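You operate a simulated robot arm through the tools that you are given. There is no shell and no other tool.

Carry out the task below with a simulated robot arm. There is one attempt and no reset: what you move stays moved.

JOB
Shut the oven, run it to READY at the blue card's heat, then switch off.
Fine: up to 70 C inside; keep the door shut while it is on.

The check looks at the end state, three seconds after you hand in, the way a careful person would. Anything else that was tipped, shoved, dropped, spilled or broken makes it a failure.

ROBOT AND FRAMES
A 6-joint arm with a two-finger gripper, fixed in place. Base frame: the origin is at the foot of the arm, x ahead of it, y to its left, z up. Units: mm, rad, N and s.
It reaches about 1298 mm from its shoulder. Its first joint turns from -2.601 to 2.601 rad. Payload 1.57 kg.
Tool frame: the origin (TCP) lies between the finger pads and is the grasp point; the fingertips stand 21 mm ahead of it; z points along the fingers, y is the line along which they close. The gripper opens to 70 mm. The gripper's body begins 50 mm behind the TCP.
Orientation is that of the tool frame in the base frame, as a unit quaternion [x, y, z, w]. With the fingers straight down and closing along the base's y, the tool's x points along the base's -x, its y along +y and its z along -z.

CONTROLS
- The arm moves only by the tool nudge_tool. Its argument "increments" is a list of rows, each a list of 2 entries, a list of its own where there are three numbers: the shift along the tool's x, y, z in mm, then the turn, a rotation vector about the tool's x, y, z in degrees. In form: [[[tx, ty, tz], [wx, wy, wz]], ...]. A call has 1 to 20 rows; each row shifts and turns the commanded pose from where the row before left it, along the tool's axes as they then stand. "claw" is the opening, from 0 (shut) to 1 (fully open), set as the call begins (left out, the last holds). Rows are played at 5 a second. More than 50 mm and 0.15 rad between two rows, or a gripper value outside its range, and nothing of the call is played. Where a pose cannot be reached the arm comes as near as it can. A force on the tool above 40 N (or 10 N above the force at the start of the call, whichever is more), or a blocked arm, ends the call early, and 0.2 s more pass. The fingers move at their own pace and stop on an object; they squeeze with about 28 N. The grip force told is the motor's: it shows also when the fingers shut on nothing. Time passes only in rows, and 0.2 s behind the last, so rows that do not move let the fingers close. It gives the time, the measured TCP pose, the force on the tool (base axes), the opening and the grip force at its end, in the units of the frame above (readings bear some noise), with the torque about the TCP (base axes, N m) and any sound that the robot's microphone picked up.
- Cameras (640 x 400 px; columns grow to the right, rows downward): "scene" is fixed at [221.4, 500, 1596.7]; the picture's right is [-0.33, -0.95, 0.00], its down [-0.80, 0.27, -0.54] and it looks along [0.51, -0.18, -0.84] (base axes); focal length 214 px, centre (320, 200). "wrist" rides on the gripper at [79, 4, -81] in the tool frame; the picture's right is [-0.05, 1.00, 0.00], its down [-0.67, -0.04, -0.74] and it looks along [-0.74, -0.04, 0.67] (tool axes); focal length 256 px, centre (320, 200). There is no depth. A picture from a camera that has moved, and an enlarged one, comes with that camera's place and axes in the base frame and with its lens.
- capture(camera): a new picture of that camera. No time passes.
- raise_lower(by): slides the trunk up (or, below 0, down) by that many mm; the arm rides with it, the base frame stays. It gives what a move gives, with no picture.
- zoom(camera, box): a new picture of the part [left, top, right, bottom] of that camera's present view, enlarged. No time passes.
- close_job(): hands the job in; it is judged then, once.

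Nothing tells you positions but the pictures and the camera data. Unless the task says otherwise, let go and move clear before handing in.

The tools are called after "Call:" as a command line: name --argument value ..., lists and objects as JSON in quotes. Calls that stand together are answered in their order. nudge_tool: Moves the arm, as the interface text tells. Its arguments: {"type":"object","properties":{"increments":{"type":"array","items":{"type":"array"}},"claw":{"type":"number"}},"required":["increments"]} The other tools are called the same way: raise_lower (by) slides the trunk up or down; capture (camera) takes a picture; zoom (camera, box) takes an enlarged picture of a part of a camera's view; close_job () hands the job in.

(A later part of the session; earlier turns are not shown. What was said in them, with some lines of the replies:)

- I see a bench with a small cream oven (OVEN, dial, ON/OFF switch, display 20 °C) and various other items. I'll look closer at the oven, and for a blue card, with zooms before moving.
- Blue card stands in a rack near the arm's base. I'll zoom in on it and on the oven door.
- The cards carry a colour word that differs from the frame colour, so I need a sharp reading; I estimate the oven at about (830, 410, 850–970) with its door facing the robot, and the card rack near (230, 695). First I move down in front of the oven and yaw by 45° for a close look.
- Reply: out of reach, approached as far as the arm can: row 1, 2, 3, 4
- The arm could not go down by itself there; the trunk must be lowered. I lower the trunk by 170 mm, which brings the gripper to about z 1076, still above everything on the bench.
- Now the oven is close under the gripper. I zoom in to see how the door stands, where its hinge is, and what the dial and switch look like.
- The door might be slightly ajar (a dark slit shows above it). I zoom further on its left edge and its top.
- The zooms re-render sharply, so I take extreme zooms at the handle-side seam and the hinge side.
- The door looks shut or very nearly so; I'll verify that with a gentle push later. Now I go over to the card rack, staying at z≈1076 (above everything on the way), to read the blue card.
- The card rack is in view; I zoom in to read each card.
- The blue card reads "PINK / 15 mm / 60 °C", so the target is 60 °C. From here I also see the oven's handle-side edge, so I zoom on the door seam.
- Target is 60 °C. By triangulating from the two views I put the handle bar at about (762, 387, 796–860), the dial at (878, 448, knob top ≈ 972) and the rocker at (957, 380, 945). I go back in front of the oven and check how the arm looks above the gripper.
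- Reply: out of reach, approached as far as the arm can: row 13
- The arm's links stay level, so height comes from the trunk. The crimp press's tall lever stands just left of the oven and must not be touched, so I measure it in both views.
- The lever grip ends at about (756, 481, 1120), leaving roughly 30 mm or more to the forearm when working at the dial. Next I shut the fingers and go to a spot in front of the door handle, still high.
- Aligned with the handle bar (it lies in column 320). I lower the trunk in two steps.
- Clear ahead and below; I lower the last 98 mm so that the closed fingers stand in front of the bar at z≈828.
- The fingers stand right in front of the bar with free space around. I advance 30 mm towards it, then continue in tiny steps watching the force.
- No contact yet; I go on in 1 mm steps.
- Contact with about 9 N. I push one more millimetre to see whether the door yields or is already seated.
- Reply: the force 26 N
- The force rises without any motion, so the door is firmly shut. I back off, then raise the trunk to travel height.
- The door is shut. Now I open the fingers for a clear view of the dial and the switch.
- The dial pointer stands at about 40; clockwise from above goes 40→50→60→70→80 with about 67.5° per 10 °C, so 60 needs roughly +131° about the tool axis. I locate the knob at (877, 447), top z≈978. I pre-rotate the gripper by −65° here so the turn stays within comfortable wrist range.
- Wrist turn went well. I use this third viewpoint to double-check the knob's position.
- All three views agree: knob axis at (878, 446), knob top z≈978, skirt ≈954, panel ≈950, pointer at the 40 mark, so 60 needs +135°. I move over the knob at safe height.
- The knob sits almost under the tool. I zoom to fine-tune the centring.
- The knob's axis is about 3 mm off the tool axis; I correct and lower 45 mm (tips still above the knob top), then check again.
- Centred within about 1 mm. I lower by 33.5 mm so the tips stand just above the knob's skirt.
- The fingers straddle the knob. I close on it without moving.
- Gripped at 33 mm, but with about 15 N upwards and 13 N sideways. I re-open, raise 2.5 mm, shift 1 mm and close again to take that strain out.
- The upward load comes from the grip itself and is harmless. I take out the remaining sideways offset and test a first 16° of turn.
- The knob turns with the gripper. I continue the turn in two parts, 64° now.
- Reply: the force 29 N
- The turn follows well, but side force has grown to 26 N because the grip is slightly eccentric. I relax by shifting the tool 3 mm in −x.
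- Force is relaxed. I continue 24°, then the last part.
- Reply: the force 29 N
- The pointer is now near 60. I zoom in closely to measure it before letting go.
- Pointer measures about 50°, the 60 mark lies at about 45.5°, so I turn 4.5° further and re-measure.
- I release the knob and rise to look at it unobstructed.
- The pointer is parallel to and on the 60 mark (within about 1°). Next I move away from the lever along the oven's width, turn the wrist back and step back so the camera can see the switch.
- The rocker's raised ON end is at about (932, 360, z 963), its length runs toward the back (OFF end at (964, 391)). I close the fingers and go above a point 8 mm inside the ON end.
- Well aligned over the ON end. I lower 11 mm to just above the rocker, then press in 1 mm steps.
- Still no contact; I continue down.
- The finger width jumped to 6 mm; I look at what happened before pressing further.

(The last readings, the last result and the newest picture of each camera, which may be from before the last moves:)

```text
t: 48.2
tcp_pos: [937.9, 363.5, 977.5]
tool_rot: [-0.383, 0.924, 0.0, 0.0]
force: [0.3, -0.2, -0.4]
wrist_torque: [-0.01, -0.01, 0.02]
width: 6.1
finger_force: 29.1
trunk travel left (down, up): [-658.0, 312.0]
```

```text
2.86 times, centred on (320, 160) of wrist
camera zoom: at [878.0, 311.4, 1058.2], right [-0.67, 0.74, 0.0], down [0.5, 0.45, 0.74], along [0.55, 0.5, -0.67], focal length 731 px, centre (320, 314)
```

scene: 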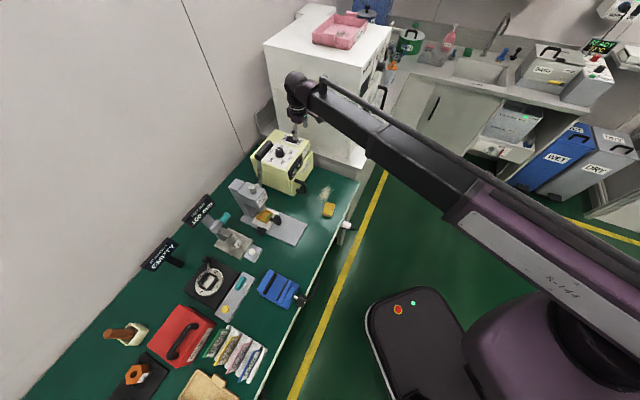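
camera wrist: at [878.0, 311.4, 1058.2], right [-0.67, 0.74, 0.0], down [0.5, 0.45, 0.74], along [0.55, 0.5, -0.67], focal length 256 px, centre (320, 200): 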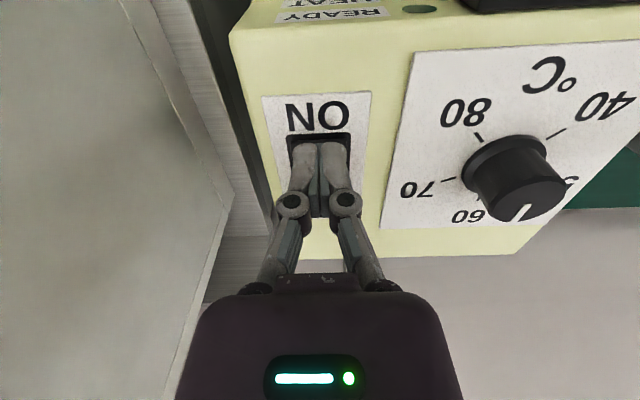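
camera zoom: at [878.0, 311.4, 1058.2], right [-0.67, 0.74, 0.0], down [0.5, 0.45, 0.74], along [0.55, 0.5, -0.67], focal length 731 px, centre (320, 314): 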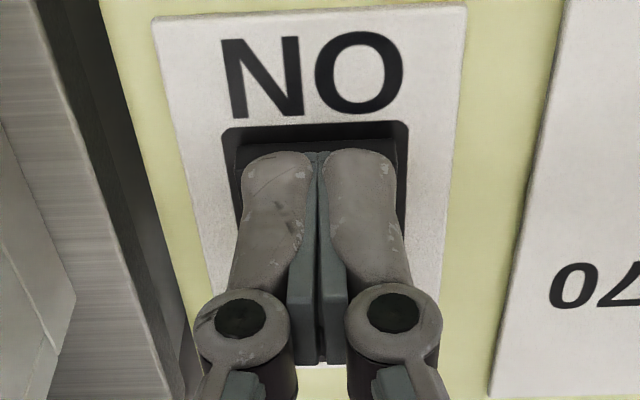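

Call:
raise_lower --by -1

Call:
zoom --camera "scene" --box '[284, 126, 304, 144]'

Call:
zoom --camera "wrist" --box '[260, 0, 480, 100]'

```text
t: 48.7
tcp_pos: [938.7, 364.4, 975.9]
tool_rot: [-0.384, 0.923, 0.0, 0.0]
force: [-0.1, -0.9, -0.2]
wrist_torque: [-0.01, 0.03, 0.01]
width: 0.2
finger_force: 28.4
trunk travel left (down, up): [-657.0, 313.0]
```

```text
16.00 times, centred on (294, 135) of scene
camera zoom: at [221.4, 500.0, 1596.7], right [-0.33, -0.95, 0.0], down [-0.8, 0.27, -0.54], along [0.51, -0.18, -0.84], focal length 3432 px, centre (736, 1240)
```

zoom: 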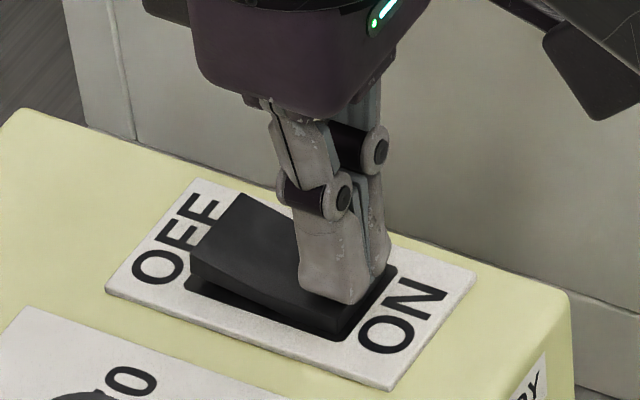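

```text
2.91 times, centred on (370, 50) of wrist
camera zoom: at [877.9, 311.4, 1057.3], right [-0.67, 0.74, 0.0], down [0.5, 0.45, 0.74], along [0.55, 0.5, -0.67], focal length 745 px, centre (174, 636)
```

zoom: 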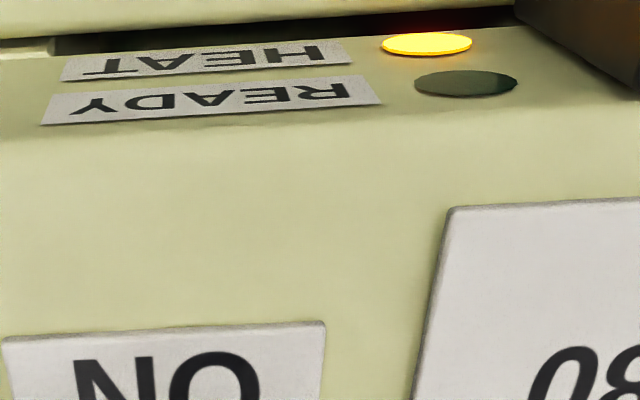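

The rocker flipped to ON and the HEAT lamp is lit. I lift 22 mm, move over the OFF end to be ready, and watch the display in the scene view.

Call:
raise_lower --by 22

Call:
nudge_tool --increments '[[[-15.5, -0.3, 0], [0, 0, 0]], [[-15.5, -0.3, 0], [0, 0, 0]]]'

Call:
zoom --camera "scene" --box '[282, 125, 322, 190]'

Call:
capture --camera "wrist"

```text
t: 49.4
tcp_pos: [937.9, 364.8, 998.1]
tool_rot: [-0.384, 0.923, 0.0, 0.0]
force: [-1.1, -0.6, 0.4]
wrist_torque: [-0.02, 0.01, -0.01]
width: 0.0
finger_force: 28.8
trunk travel left (down, up): [-679.0, 291.0]
```

```text
t: 50.0
tcp_pos: [960.1, 386.7, 997.2]
tool_rot: [-0.384, 0.924, 0.0, 0.0]
force: [0.3, -1.0, 0.5]
wrist_torque: [-0.02, -0.01, -0.02]
width: 0.3
finger_force: 28.6
trunk travel left (down, up): [-679.0, 291.0]
```

```text
6.15 times, centred on (302, 158) of scene
camera zoom: at [221.4, 500.0, 1596.7], right [-0.33, -0.95, 0.0], down [-0.8, 0.27, -0.54], along [0.51, -0.18, -0.84], focal length 1320 px, centre (431, 462)
```

zoom: 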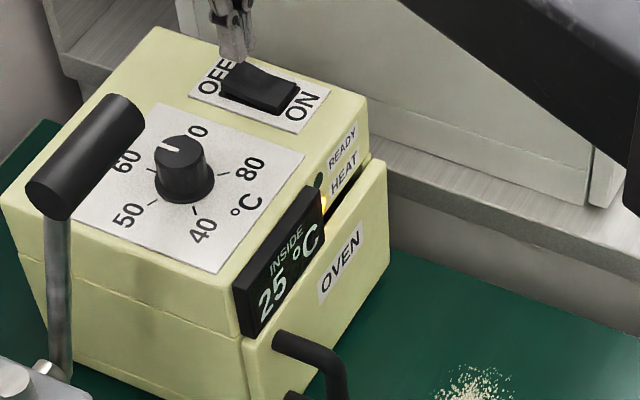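

```text
taken
camera wrist: at [900.8, 333.7, 1079.1], right [-0.67, 0.74, 0.0], down [0.5, 0.45, 0.74], along [0.55, 0.5, -0.67], focal length 256 px, centre (320, 200)
```

wrist: 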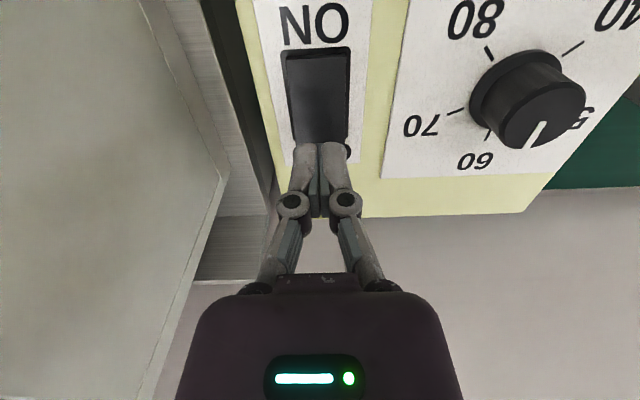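

The inside rises about 3 °C/s (25 °C now). The fingers stand over the OFF end; I wait in short spells.

Call:
nudge_tool --increments '[[[0, 0, 0], [0, 0, 0]], [[0, 0, 0], [0, 0, 0]], [[0, 0, 0], [0, 0, 0]], [[0, 0, 0], [0, 0, 0]], [[0, 0, 0], [0, 0, 0]], [[0, 0, 0], [0, 0, 0]], [[0, 0, 0], [0, 0, 0]], [[0, 0, 0], [0, 0, 0]], [[0, 0, 0], [0, 0, 0]], [[0, 0, 0], [0, 0, 0]], [[0, 0, 0], [0, 0, 0]], [[0, 0, 0], [0, 0, 0]], [[0, 0, 0], [0, 0, 0]], [[0, 0, 0], [0, 0, 0]]]'

Call:
zoom --camera "scene" --box '[292, 145, 322, 180]'

```text
t: 53.0
tcp_pos: [960.8, 387.3, 997.9]
tool_rot: [-0.383, 0.924, 0.0, 0.001]
force: [0.0, 0.4, 0.4]
wrist_torque: [0.02, 0.03, -0.01]
width: 0.0
finger_force: 29.1
trunk travel left (down, up): [-679.0, 291.0]
```

```text
11.43 times, centred on (307, 162) of scene
camera zoom: at [221.4, 500.0, 1596.7], right [-0.33, -0.95, 0.0], down [-0.8, 0.27, -0.54], along [0.51, -0.18, -0.84], focal length 2451 px, centre (469, 629)
```

zoom: 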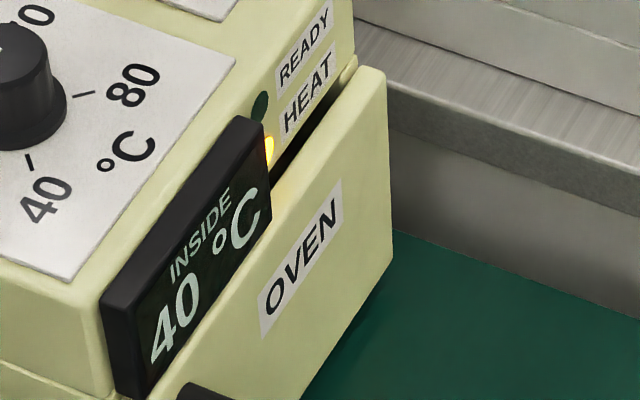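

40 °C, now about 5 °C/s. I use the time to lower to just above the OFF end.

Call:
raise_lower --by -11

Call:
nudge_tool --increments '[[[0, 0, 0], [0, 0, 0]], [[0, 0, 0], [0, 0, 0]], [[0, 0, 0], [0, 0, 0]], [[0, 0, 0], [0, 0, 0]], [[0, 0, 0], [0, 0, 0]], [[0, 0, 0], [0, 0, 0]], [[0, 0, 0], [0, 0, 0]]]'

Call:
zoom --camera "scene" --box '[282, 125, 322, 180]'

```text
t: 53.5
tcp_pos: [960.4, 386.3, 987.6]
tool_rot: [-0.384, 0.923, 0.0, 0.0]
force: [-0.1, 0.1, -0.4]
wrist_torque: [-0.01, 0.03, 0.0]
width: 0.1
finger_force: 28.7
trunk travel left (down, up): [-668.0, 302.0]
```

```text
t: 55.1
tcp_pos: [960.4, 386.8, 986.1]
tool_rot: [-0.383, 0.924, 0.001, 0.0]
force: [0.4, 0.0, -0.1]
wrist_torque: [0.0, 0.02, 0.02]
width: 0.0
finger_force: 28.3
trunk travel left (down, up): [-668.0, 302.0]
```

```text
7.27 times, centred on (302, 152) of scene
camera zoom: at [221.4, 500.0, 1596.7], right [-0.33, -0.95, 0.0], down [-0.8, 0.27, -0.54], along [0.51, -0.18, -0.84], focal length 1560 px, centre (451, 546)
```

zoom: 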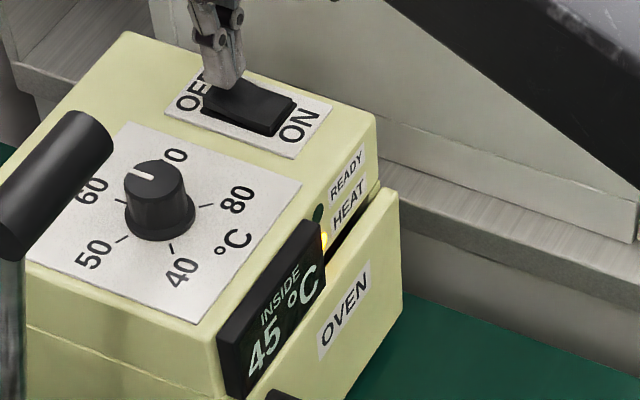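

45 °C; the rise slows down. I keep waiting.

Call:
nudge_tool --increments '[[[0, 0, 0], [0, 0, 0]], [[0, 0, 0], [0, 0, 0]], [[0, 0, 0], [0, 0, 0]], [[0, 0, 0], [0, 0, 0]], [[0, 0, 0], [0, 0, 0]], [[0, 0, 0], [0, 0, 0]], [[0, 0, 0], [0, 0, 0]], [[0, 0, 0], [0, 0, 0]], [[0, 0, 0], [0, 0, 0]], [[0, 0, 0], [0, 0, 0]], [[0, 0, 0], [0, 0, 0]], [[0, 0, 0], [0, 0, 0]], [[0, 0, 0], [0, 0, 0]], [[0, 0, 0], [0, 0, 0]]]'

Call:
zoom --camera "scene" --box '[282, 125, 322, 180]'

```text
t: 58.1
tcp_pos: [961.6, 386.2, 987.3]
tool_rot: [-0.383, 0.924, 0.0, 0.001]
force: [0.4, -0.1, 0.5]
wrist_torque: [0.05, 0.04, 0.04]
width: 0.2
finger_force: 28.9
trunk travel left (down, up): [-668.0, 302.0]
```

```text
7.27 times, centred on (302, 152) of scene
camera zoom: at [221.4, 500.0, 1596.7], right [-0.33, -0.95, 0.0], down [-0.8, 0.27, -0.54], along [0.51, -0.18, -0.84], focal length 1560 px, centre (451, 546)
```

zoom: 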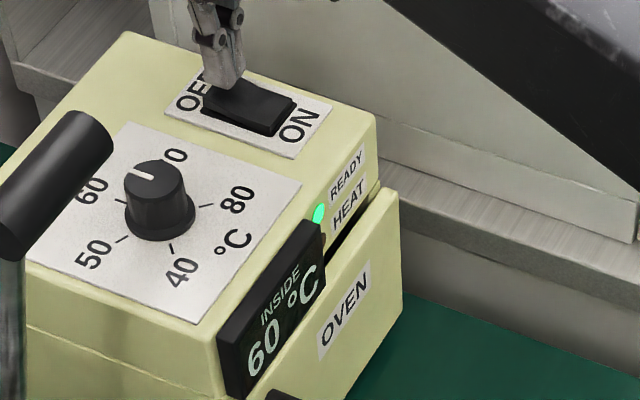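

READY is lit at 60 °C. I press the OFF end now.

Call:
raise_lower --by -7

Call:
raise_lower --by -2

Call:
zoom --camera "scene" --box '[282, 125, 322, 180]'

```text
t: 58.7
tcp_pos: [959.7, 386.3, 980.3]
tool_rot: [-0.384, 0.924, 0.0, 0.0]
force: [0.6, 0.3, -0.1]
wrist_torque: [-0.03, 0.02, 0.01]
width: 0.0
finger_force: 28.4
trunk travel left (down, up): [-661.0, 309.0]
```

```text
t: 59.2
tcp_pos: [960.0, 387.1, 978.4]
tool_rot: [-0.383, 0.924, 0.0, 0.0]
force: [0.0, 0.2, 1.5]
wrist_torque: [0.0, -0.04, 0.0]
width: 6.1
finger_force: 28.7
trunk travel left (down, up): [-659.0, 311.0]
```

```text
7.27 times, centred on (302, 152) of scene
camera zoom: at [221.4, 500.0, 1596.7], right [-0.33, -0.95, 0.0], down [-0.8, 0.27, -0.54], along [0.51, -0.18, -0.84], focal length 1560 px, centre (451, 546)
```

zoom: 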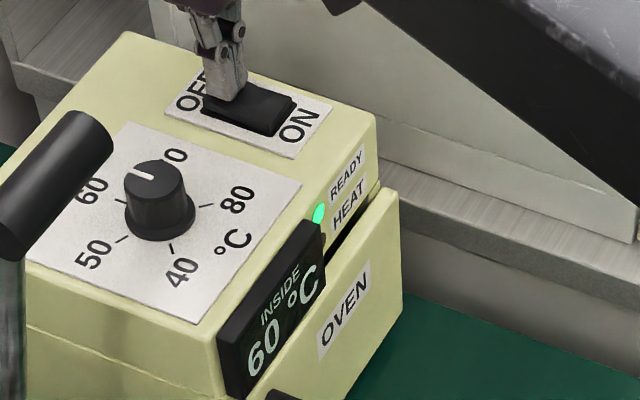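

Contact has begun (width shows 6 again, as before the first flip). I press 2 mm more.

Call:
raise_lower --by -1

Call:
raise_lower --by -1

Call:
zoom --camera "scene" --box '[282, 125, 322, 180]'

```text
t: 59.7
tcp_pos: [961.5, 386.3, 978.1]
tool_rot: [-0.383, 0.924, 0.0, -0.001]
force: [-0.1, 0.1, -0.2]
wrist_torque: [-0.01, 0.03, 0.0]
width: 6.0
finger_force: 29.0
trunk travel left (down, up): [-658.0, 312.0]
```

```text
t: 60.2
tcp_pos: [960.9, 386.7, 977.1]
tool_rot: [-0.384, 0.923, 0.001, 0.0]
force: [-0.1, 1.0, 0.1]
wrist_torque: [-0.02, 0.01, 0.01]
width: 6.0
finger_force: 28.1
trunk travel left (down, up): [-657.0, 313.0]
```

```text
7.27 times, centred on (302, 152) of scene
camera zoom: at [221.4, 500.0, 1596.7], right [-0.33, -0.95, 0.0], down [-0.8, 0.27, -0.54], along [0.51, -0.18, -0.84], focal length 1560 px, centre (451, 546)
```

zoom: 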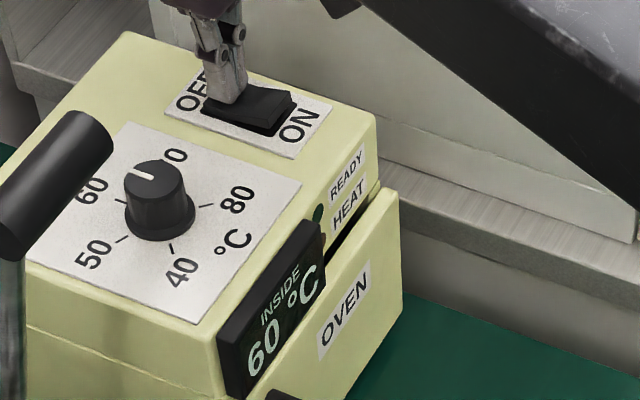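

The READY lamp went out and the ON end of the rocker stands up again: the oven is off. I lift away and check.

Call:
raise_lower --by 60

Call:
zoom --camera "scene" --box '[280, 125, 320, 185]'

Call:
zoom --camera "scene" --box '[282, 128, 306, 150]'

Call:
capture --camera "wrist"

```text
t: 61.2
tcp_pos: [961.2, 386.5, 1035.0]
tool_rot: [-0.384, 0.923, 0.0, -0.001]
force: [0.0, -0.1, -0.6]
wrist_torque: [-0.02, 0.03, -0.02]
width: 0.1
finger_force: 28.3
trunk travel left (down, up): [-717.0, 253.0]
```

```text
6.67 times, centred on (300, 155) of scene
camera zoom: at [221.4, 500.0, 1596.7], right [-0.33, -0.95, 0.0], down [-0.8, 0.27, -0.54], along [0.51, -0.18, -0.84], focal length 1430 px, centre (453, 500)
```

zoom: 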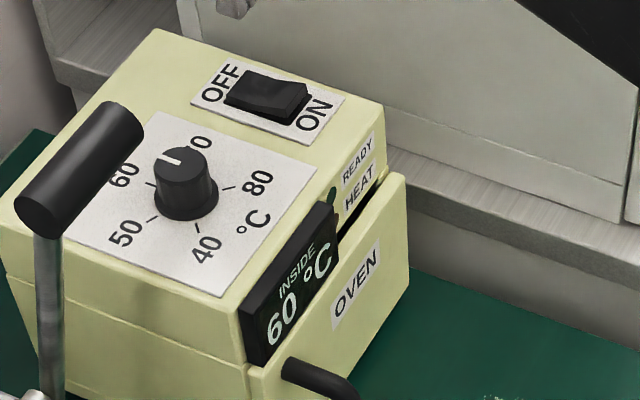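

```text
16.00 times, centred on (294, 139) of scene
camera zoom: at [221.4, 500.0, 1596.7], right [-0.33, -0.95, 0.0], down [-0.8, 0.27, -0.54], along [0.51, -0.18, -0.84], focal length 3432 px, centre (736, 1176)
```

zoom: 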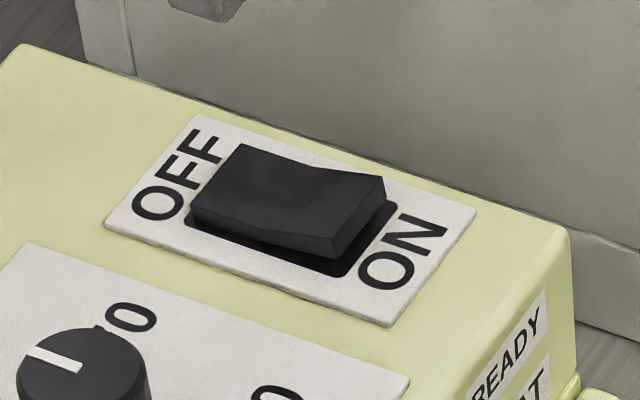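

```text
taken
camera wrist: at [900.4, 333.7, 1117.1], right [-0.67, 0.74, 0.0], down [0.5, 0.45, 0.74], along [0.55, 0.5, -0.67], focal length 256 px, centre (320, 200)
```

wrist: 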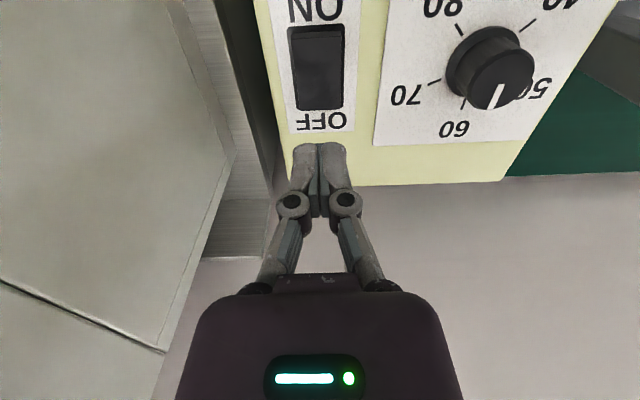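

The oven is off at 60 °C. I retreat towards the robot and take a last look at the door and surroundings.

Call:
nudge_tool --increments '[[[40, 0, 0], [0, 0, 0]], [[40, 0, 0], [0, 0, 0]], [[40, 0, 0], [0, 0, 0]], [[40, 0, 0], [0, 0, 0]], [[40, 0, 0], [0, 0, 0]], [[40, 0, 0], [0, 0, 0]], [[40, 0, 0], [0, 0, 0]]]'

Call:
raise_lower --by 100

Call:
capture --camera "scene"

Call:
capture --camera "wrist"

Call:
zoom --camera "scene" --box '[290, 165, 320, 200]'

Call:
zoom --camera "scene" --box '[240, 120, 350, 200]'

```text
t: 62.9
tcp_pos: [762.4, 187.6, 1036.0]
tool_rot: [-0.383, 0.924, 0.0, 0.0]
force: [0.3, 0.1, -0.3]
wrist_torque: [-0.02, -0.02, -0.03]
width: 0.0
finger_force: 28.5
trunk travel left (down, up): [-717.0, 253.0]
```

```text
t: 64.2
tcp_pos: [761.7, 189.6, 1135.9]
tool_rot: [-0.383, 0.924, 0.0, 0.0]
force: [-0.3, 0.0, 0.7]
wrist_torque: [0.01, 0.0, -0.03]
width: 0.0
finger_force: 28.4
trunk travel left (down, up): [-817.0, 153.0]
```

```text
taken
```

scene: 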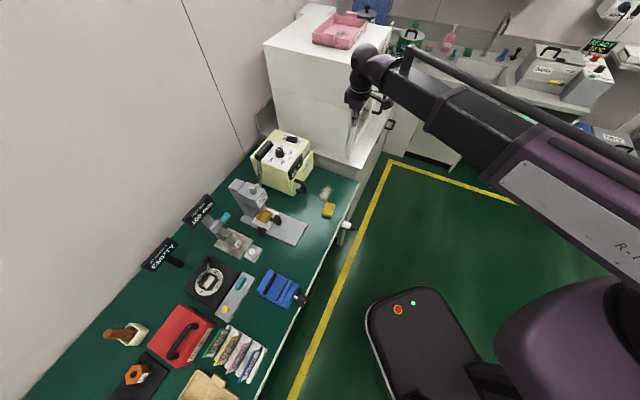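

```text
taken
camera wrist: at [702.1, 135.8, 1217.2], right [-0.67, 0.74, 0.0], down [0.5, 0.45, 0.74], along [0.55, 0.5, -0.67], focal length 256 px, centre (320, 200)
```

wrist: 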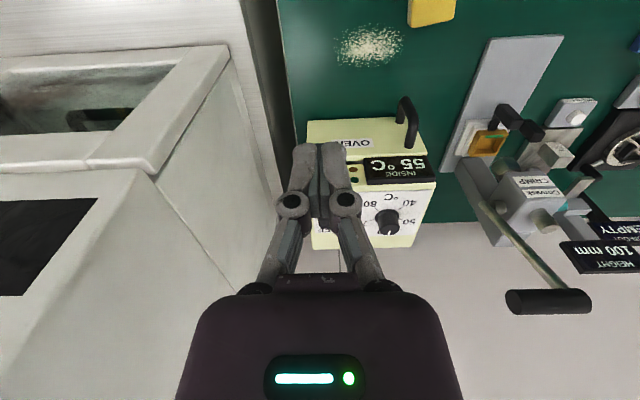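

```text
11.43 times, centred on (305, 182) of scene
camera zoom: at [221.4, 500.0, 1596.7], right [-0.33, -0.95, 0.0], down [-0.8, 0.27, -0.54], along [0.51, -0.18, -0.84], focal length 2451 px, centre (491, 400)
```

zoom: 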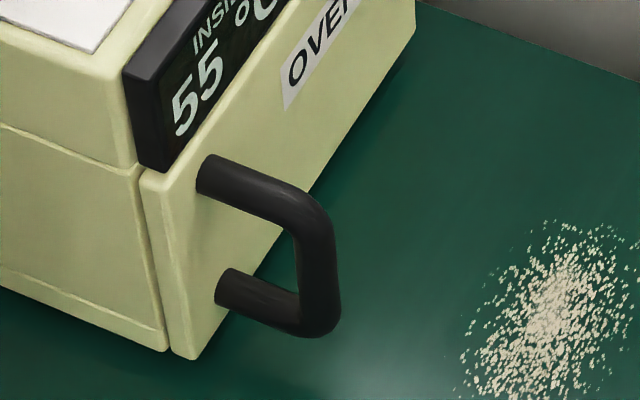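

```text
5.00 times, centred on (295, 160) of scene
camera zoom: at [221.4, 500.0, 1596.7], right [-0.33, -0.95, 0.0], down [-0.8, 0.27, -0.54], along [0.51, -0.18, -0.84], focal length 1072 px, centre (445, 400)
```

zoom: 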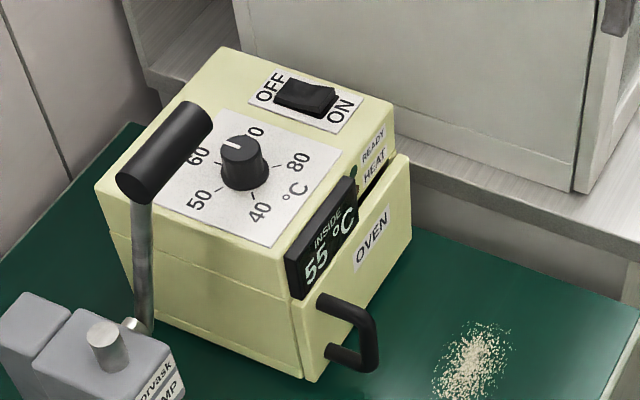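

The bench oven is off, cooling (55 °C) and shut. Before handing in I check the big white cabinet beside it, which also carries a label and a window door, to be sure which appliance is the oven.

Call:
zoom --camera "scene" --box '[330, 10, 440, 180]'

Call:
zoom --camera "wrist" --box '[0, 30, 260, 330]'

Call:
zoom --camera "scene" --box '[500, 0, 640, 160]'

```text
2.35 times, centred on (385, 95) of scene
camera zoom: at [221.4, 500.0, 1596.7], right [-0.33, -0.95, 0.0], down [-0.8, 0.27, -0.54], along [0.51, -0.18, -0.84], focal length 505 px, centre (167, 447)
```

zoom: 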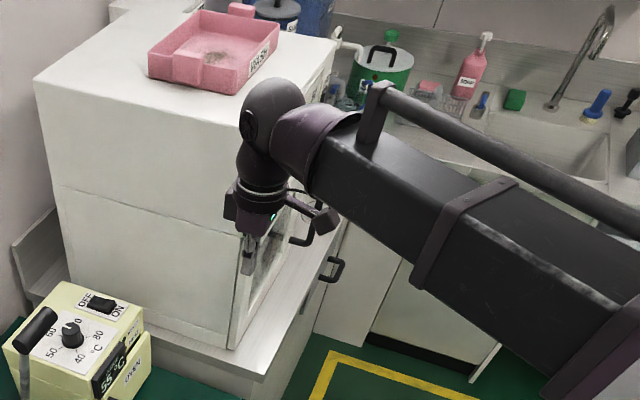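

```text
1.33 times, centred on (130, 180) of wrist
camera zoom: at [702.1, 135.8, 1217.2], right [-0.67, 0.74, 0.0], down [0.5, 0.45, 0.74], along [0.55, 0.5, -0.67], focal length 341 px, centre (573, 227)
```

zoom: 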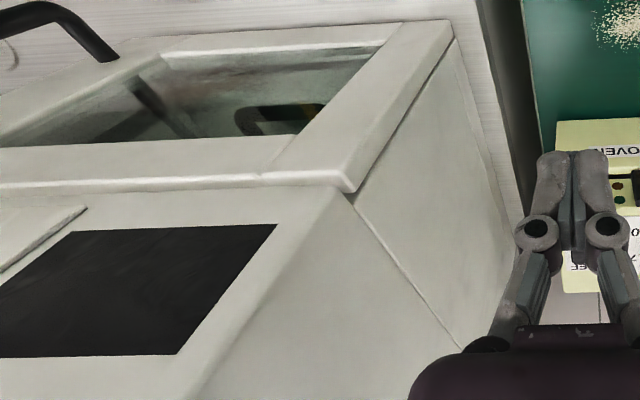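

```text
2.50 times, centred on (570, 80) of scene
camera zoom: at [221.4, 500.0, 1596.7], right [-0.33, -0.95, 0.0], down [-0.8, 0.27, -0.54], along [0.51, -0.18, -0.84], focal length 536 px, centre (-305, 500)
```

zoom: 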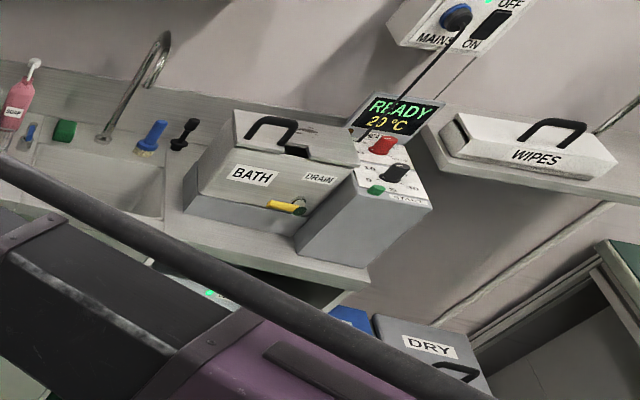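

I swing the arm aside to read the cabinet's front.

Call:
nudge_tool --increments '[[[-1, 44, 0], [0, 0, 0]], [[-1, 44, 0], [0, 0, 0]], [[-1, 44, 0], [0, 0, 0]], [[-1, 44, 0], [0, 0, 0]], [[-1, 44, 0], [0, 0, 0]], [[-1, 44, 0], [0, 0, 0]]]'

Call:
zoom --camera "scene" --box '[340, 30, 420, 170]'

Call:
zoom --camera "scene" --box '[355, 40, 400, 90]'

Call:
capture --camera "scene"

```text
t: 65.6
tcp_pos: [578.8, 379.7, 1135.0]
tool_rot: [-0.383, 0.924, 0.001, 0.0]
force: [-0.5, -0.4, -0.7]
wrist_torque: [0.0, 0.0, -0.02]
width: 0.0
finger_force: 28.6
trunk travel left (down, up): [-817.0, 153.0]
```

```text
2.86 times, centred on (380, 100) of scene
camera zoom: at [221.4, 500.0, 1596.7], right [-0.33, -0.95, 0.0], down [-0.8, 0.27, -0.54], along [0.51, -0.18, -0.84], focal length 613 px, centre (149, 486)
```

zoom: 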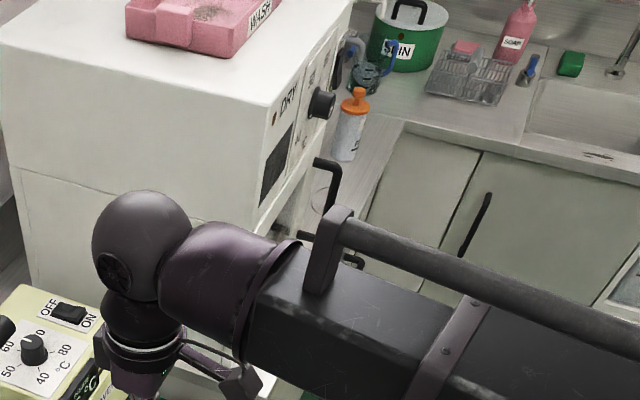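

```text
8.00 times, centred on (378, 65) of scene
camera zoom: at [221.4, 500.0, 1596.7], right [-0.33, -0.95, 0.0], down [-0.8, 0.27, -0.54], along [0.51, -0.18, -0.84], focal length 1716 px, centre (-140, 1280)
```

zoom: 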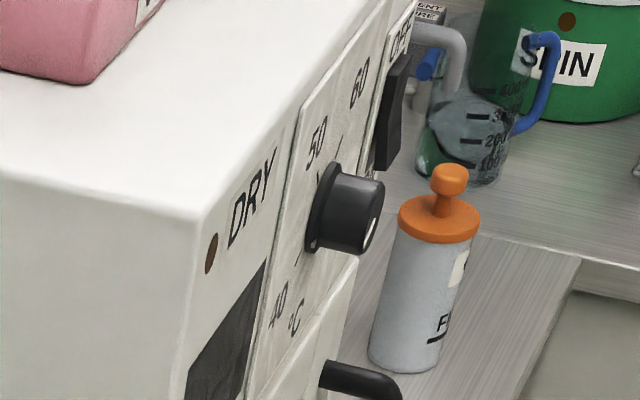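

```text
taken
```

scene: 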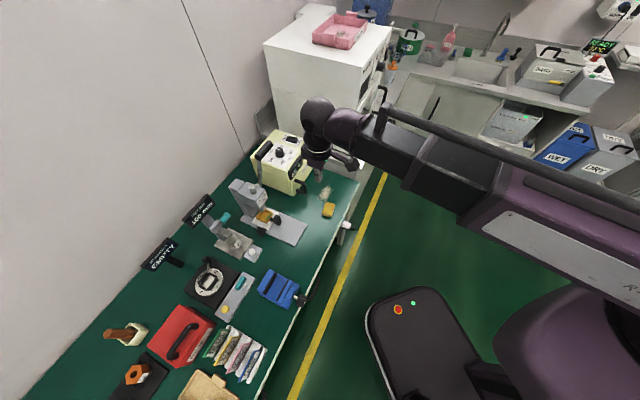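

The cabinet is labelled "DRY", so the appliance marked OVEN was the right one: it is shut, was run to READY at 60 °C, is switched off, and nothing else has moved. The arm is clear, so I hand the job in.

Call:
close_job

```text
The job is handed in.
```

I ran the oven to READY at 60 °C, the heat on the blue card, and then switched it off. The job is handed in.

- **Blue card:** I used the card with the blue frame, which reads "PINK, 15 mm, 60 °C". A different card, with a green frame, is titled "BLUE" and appears to say 70 °C. If you meant that one, the target was wrong.
- **Door:** it looked shut at the start. I pressed on the handle with about 24 N and it did not move, so I left it as it was. It stayed shut throughout.
- **Dial:** turned from about 40 to 60, with the pointer within about 1° of the 60 mark.
- **Heating:** the oven was on for about 11 seconds. READY lit with the display at 60 °C, and 60 was the highest reading I saw, under the 70 °C limit.
- **Switch off:** the rocker is back at OFF and both lamps are out. The display had fallen to 55 °C at my last look.

In the last pictures nothing else looked tipped, moved or spilled, and the arm was clear of the bench items.
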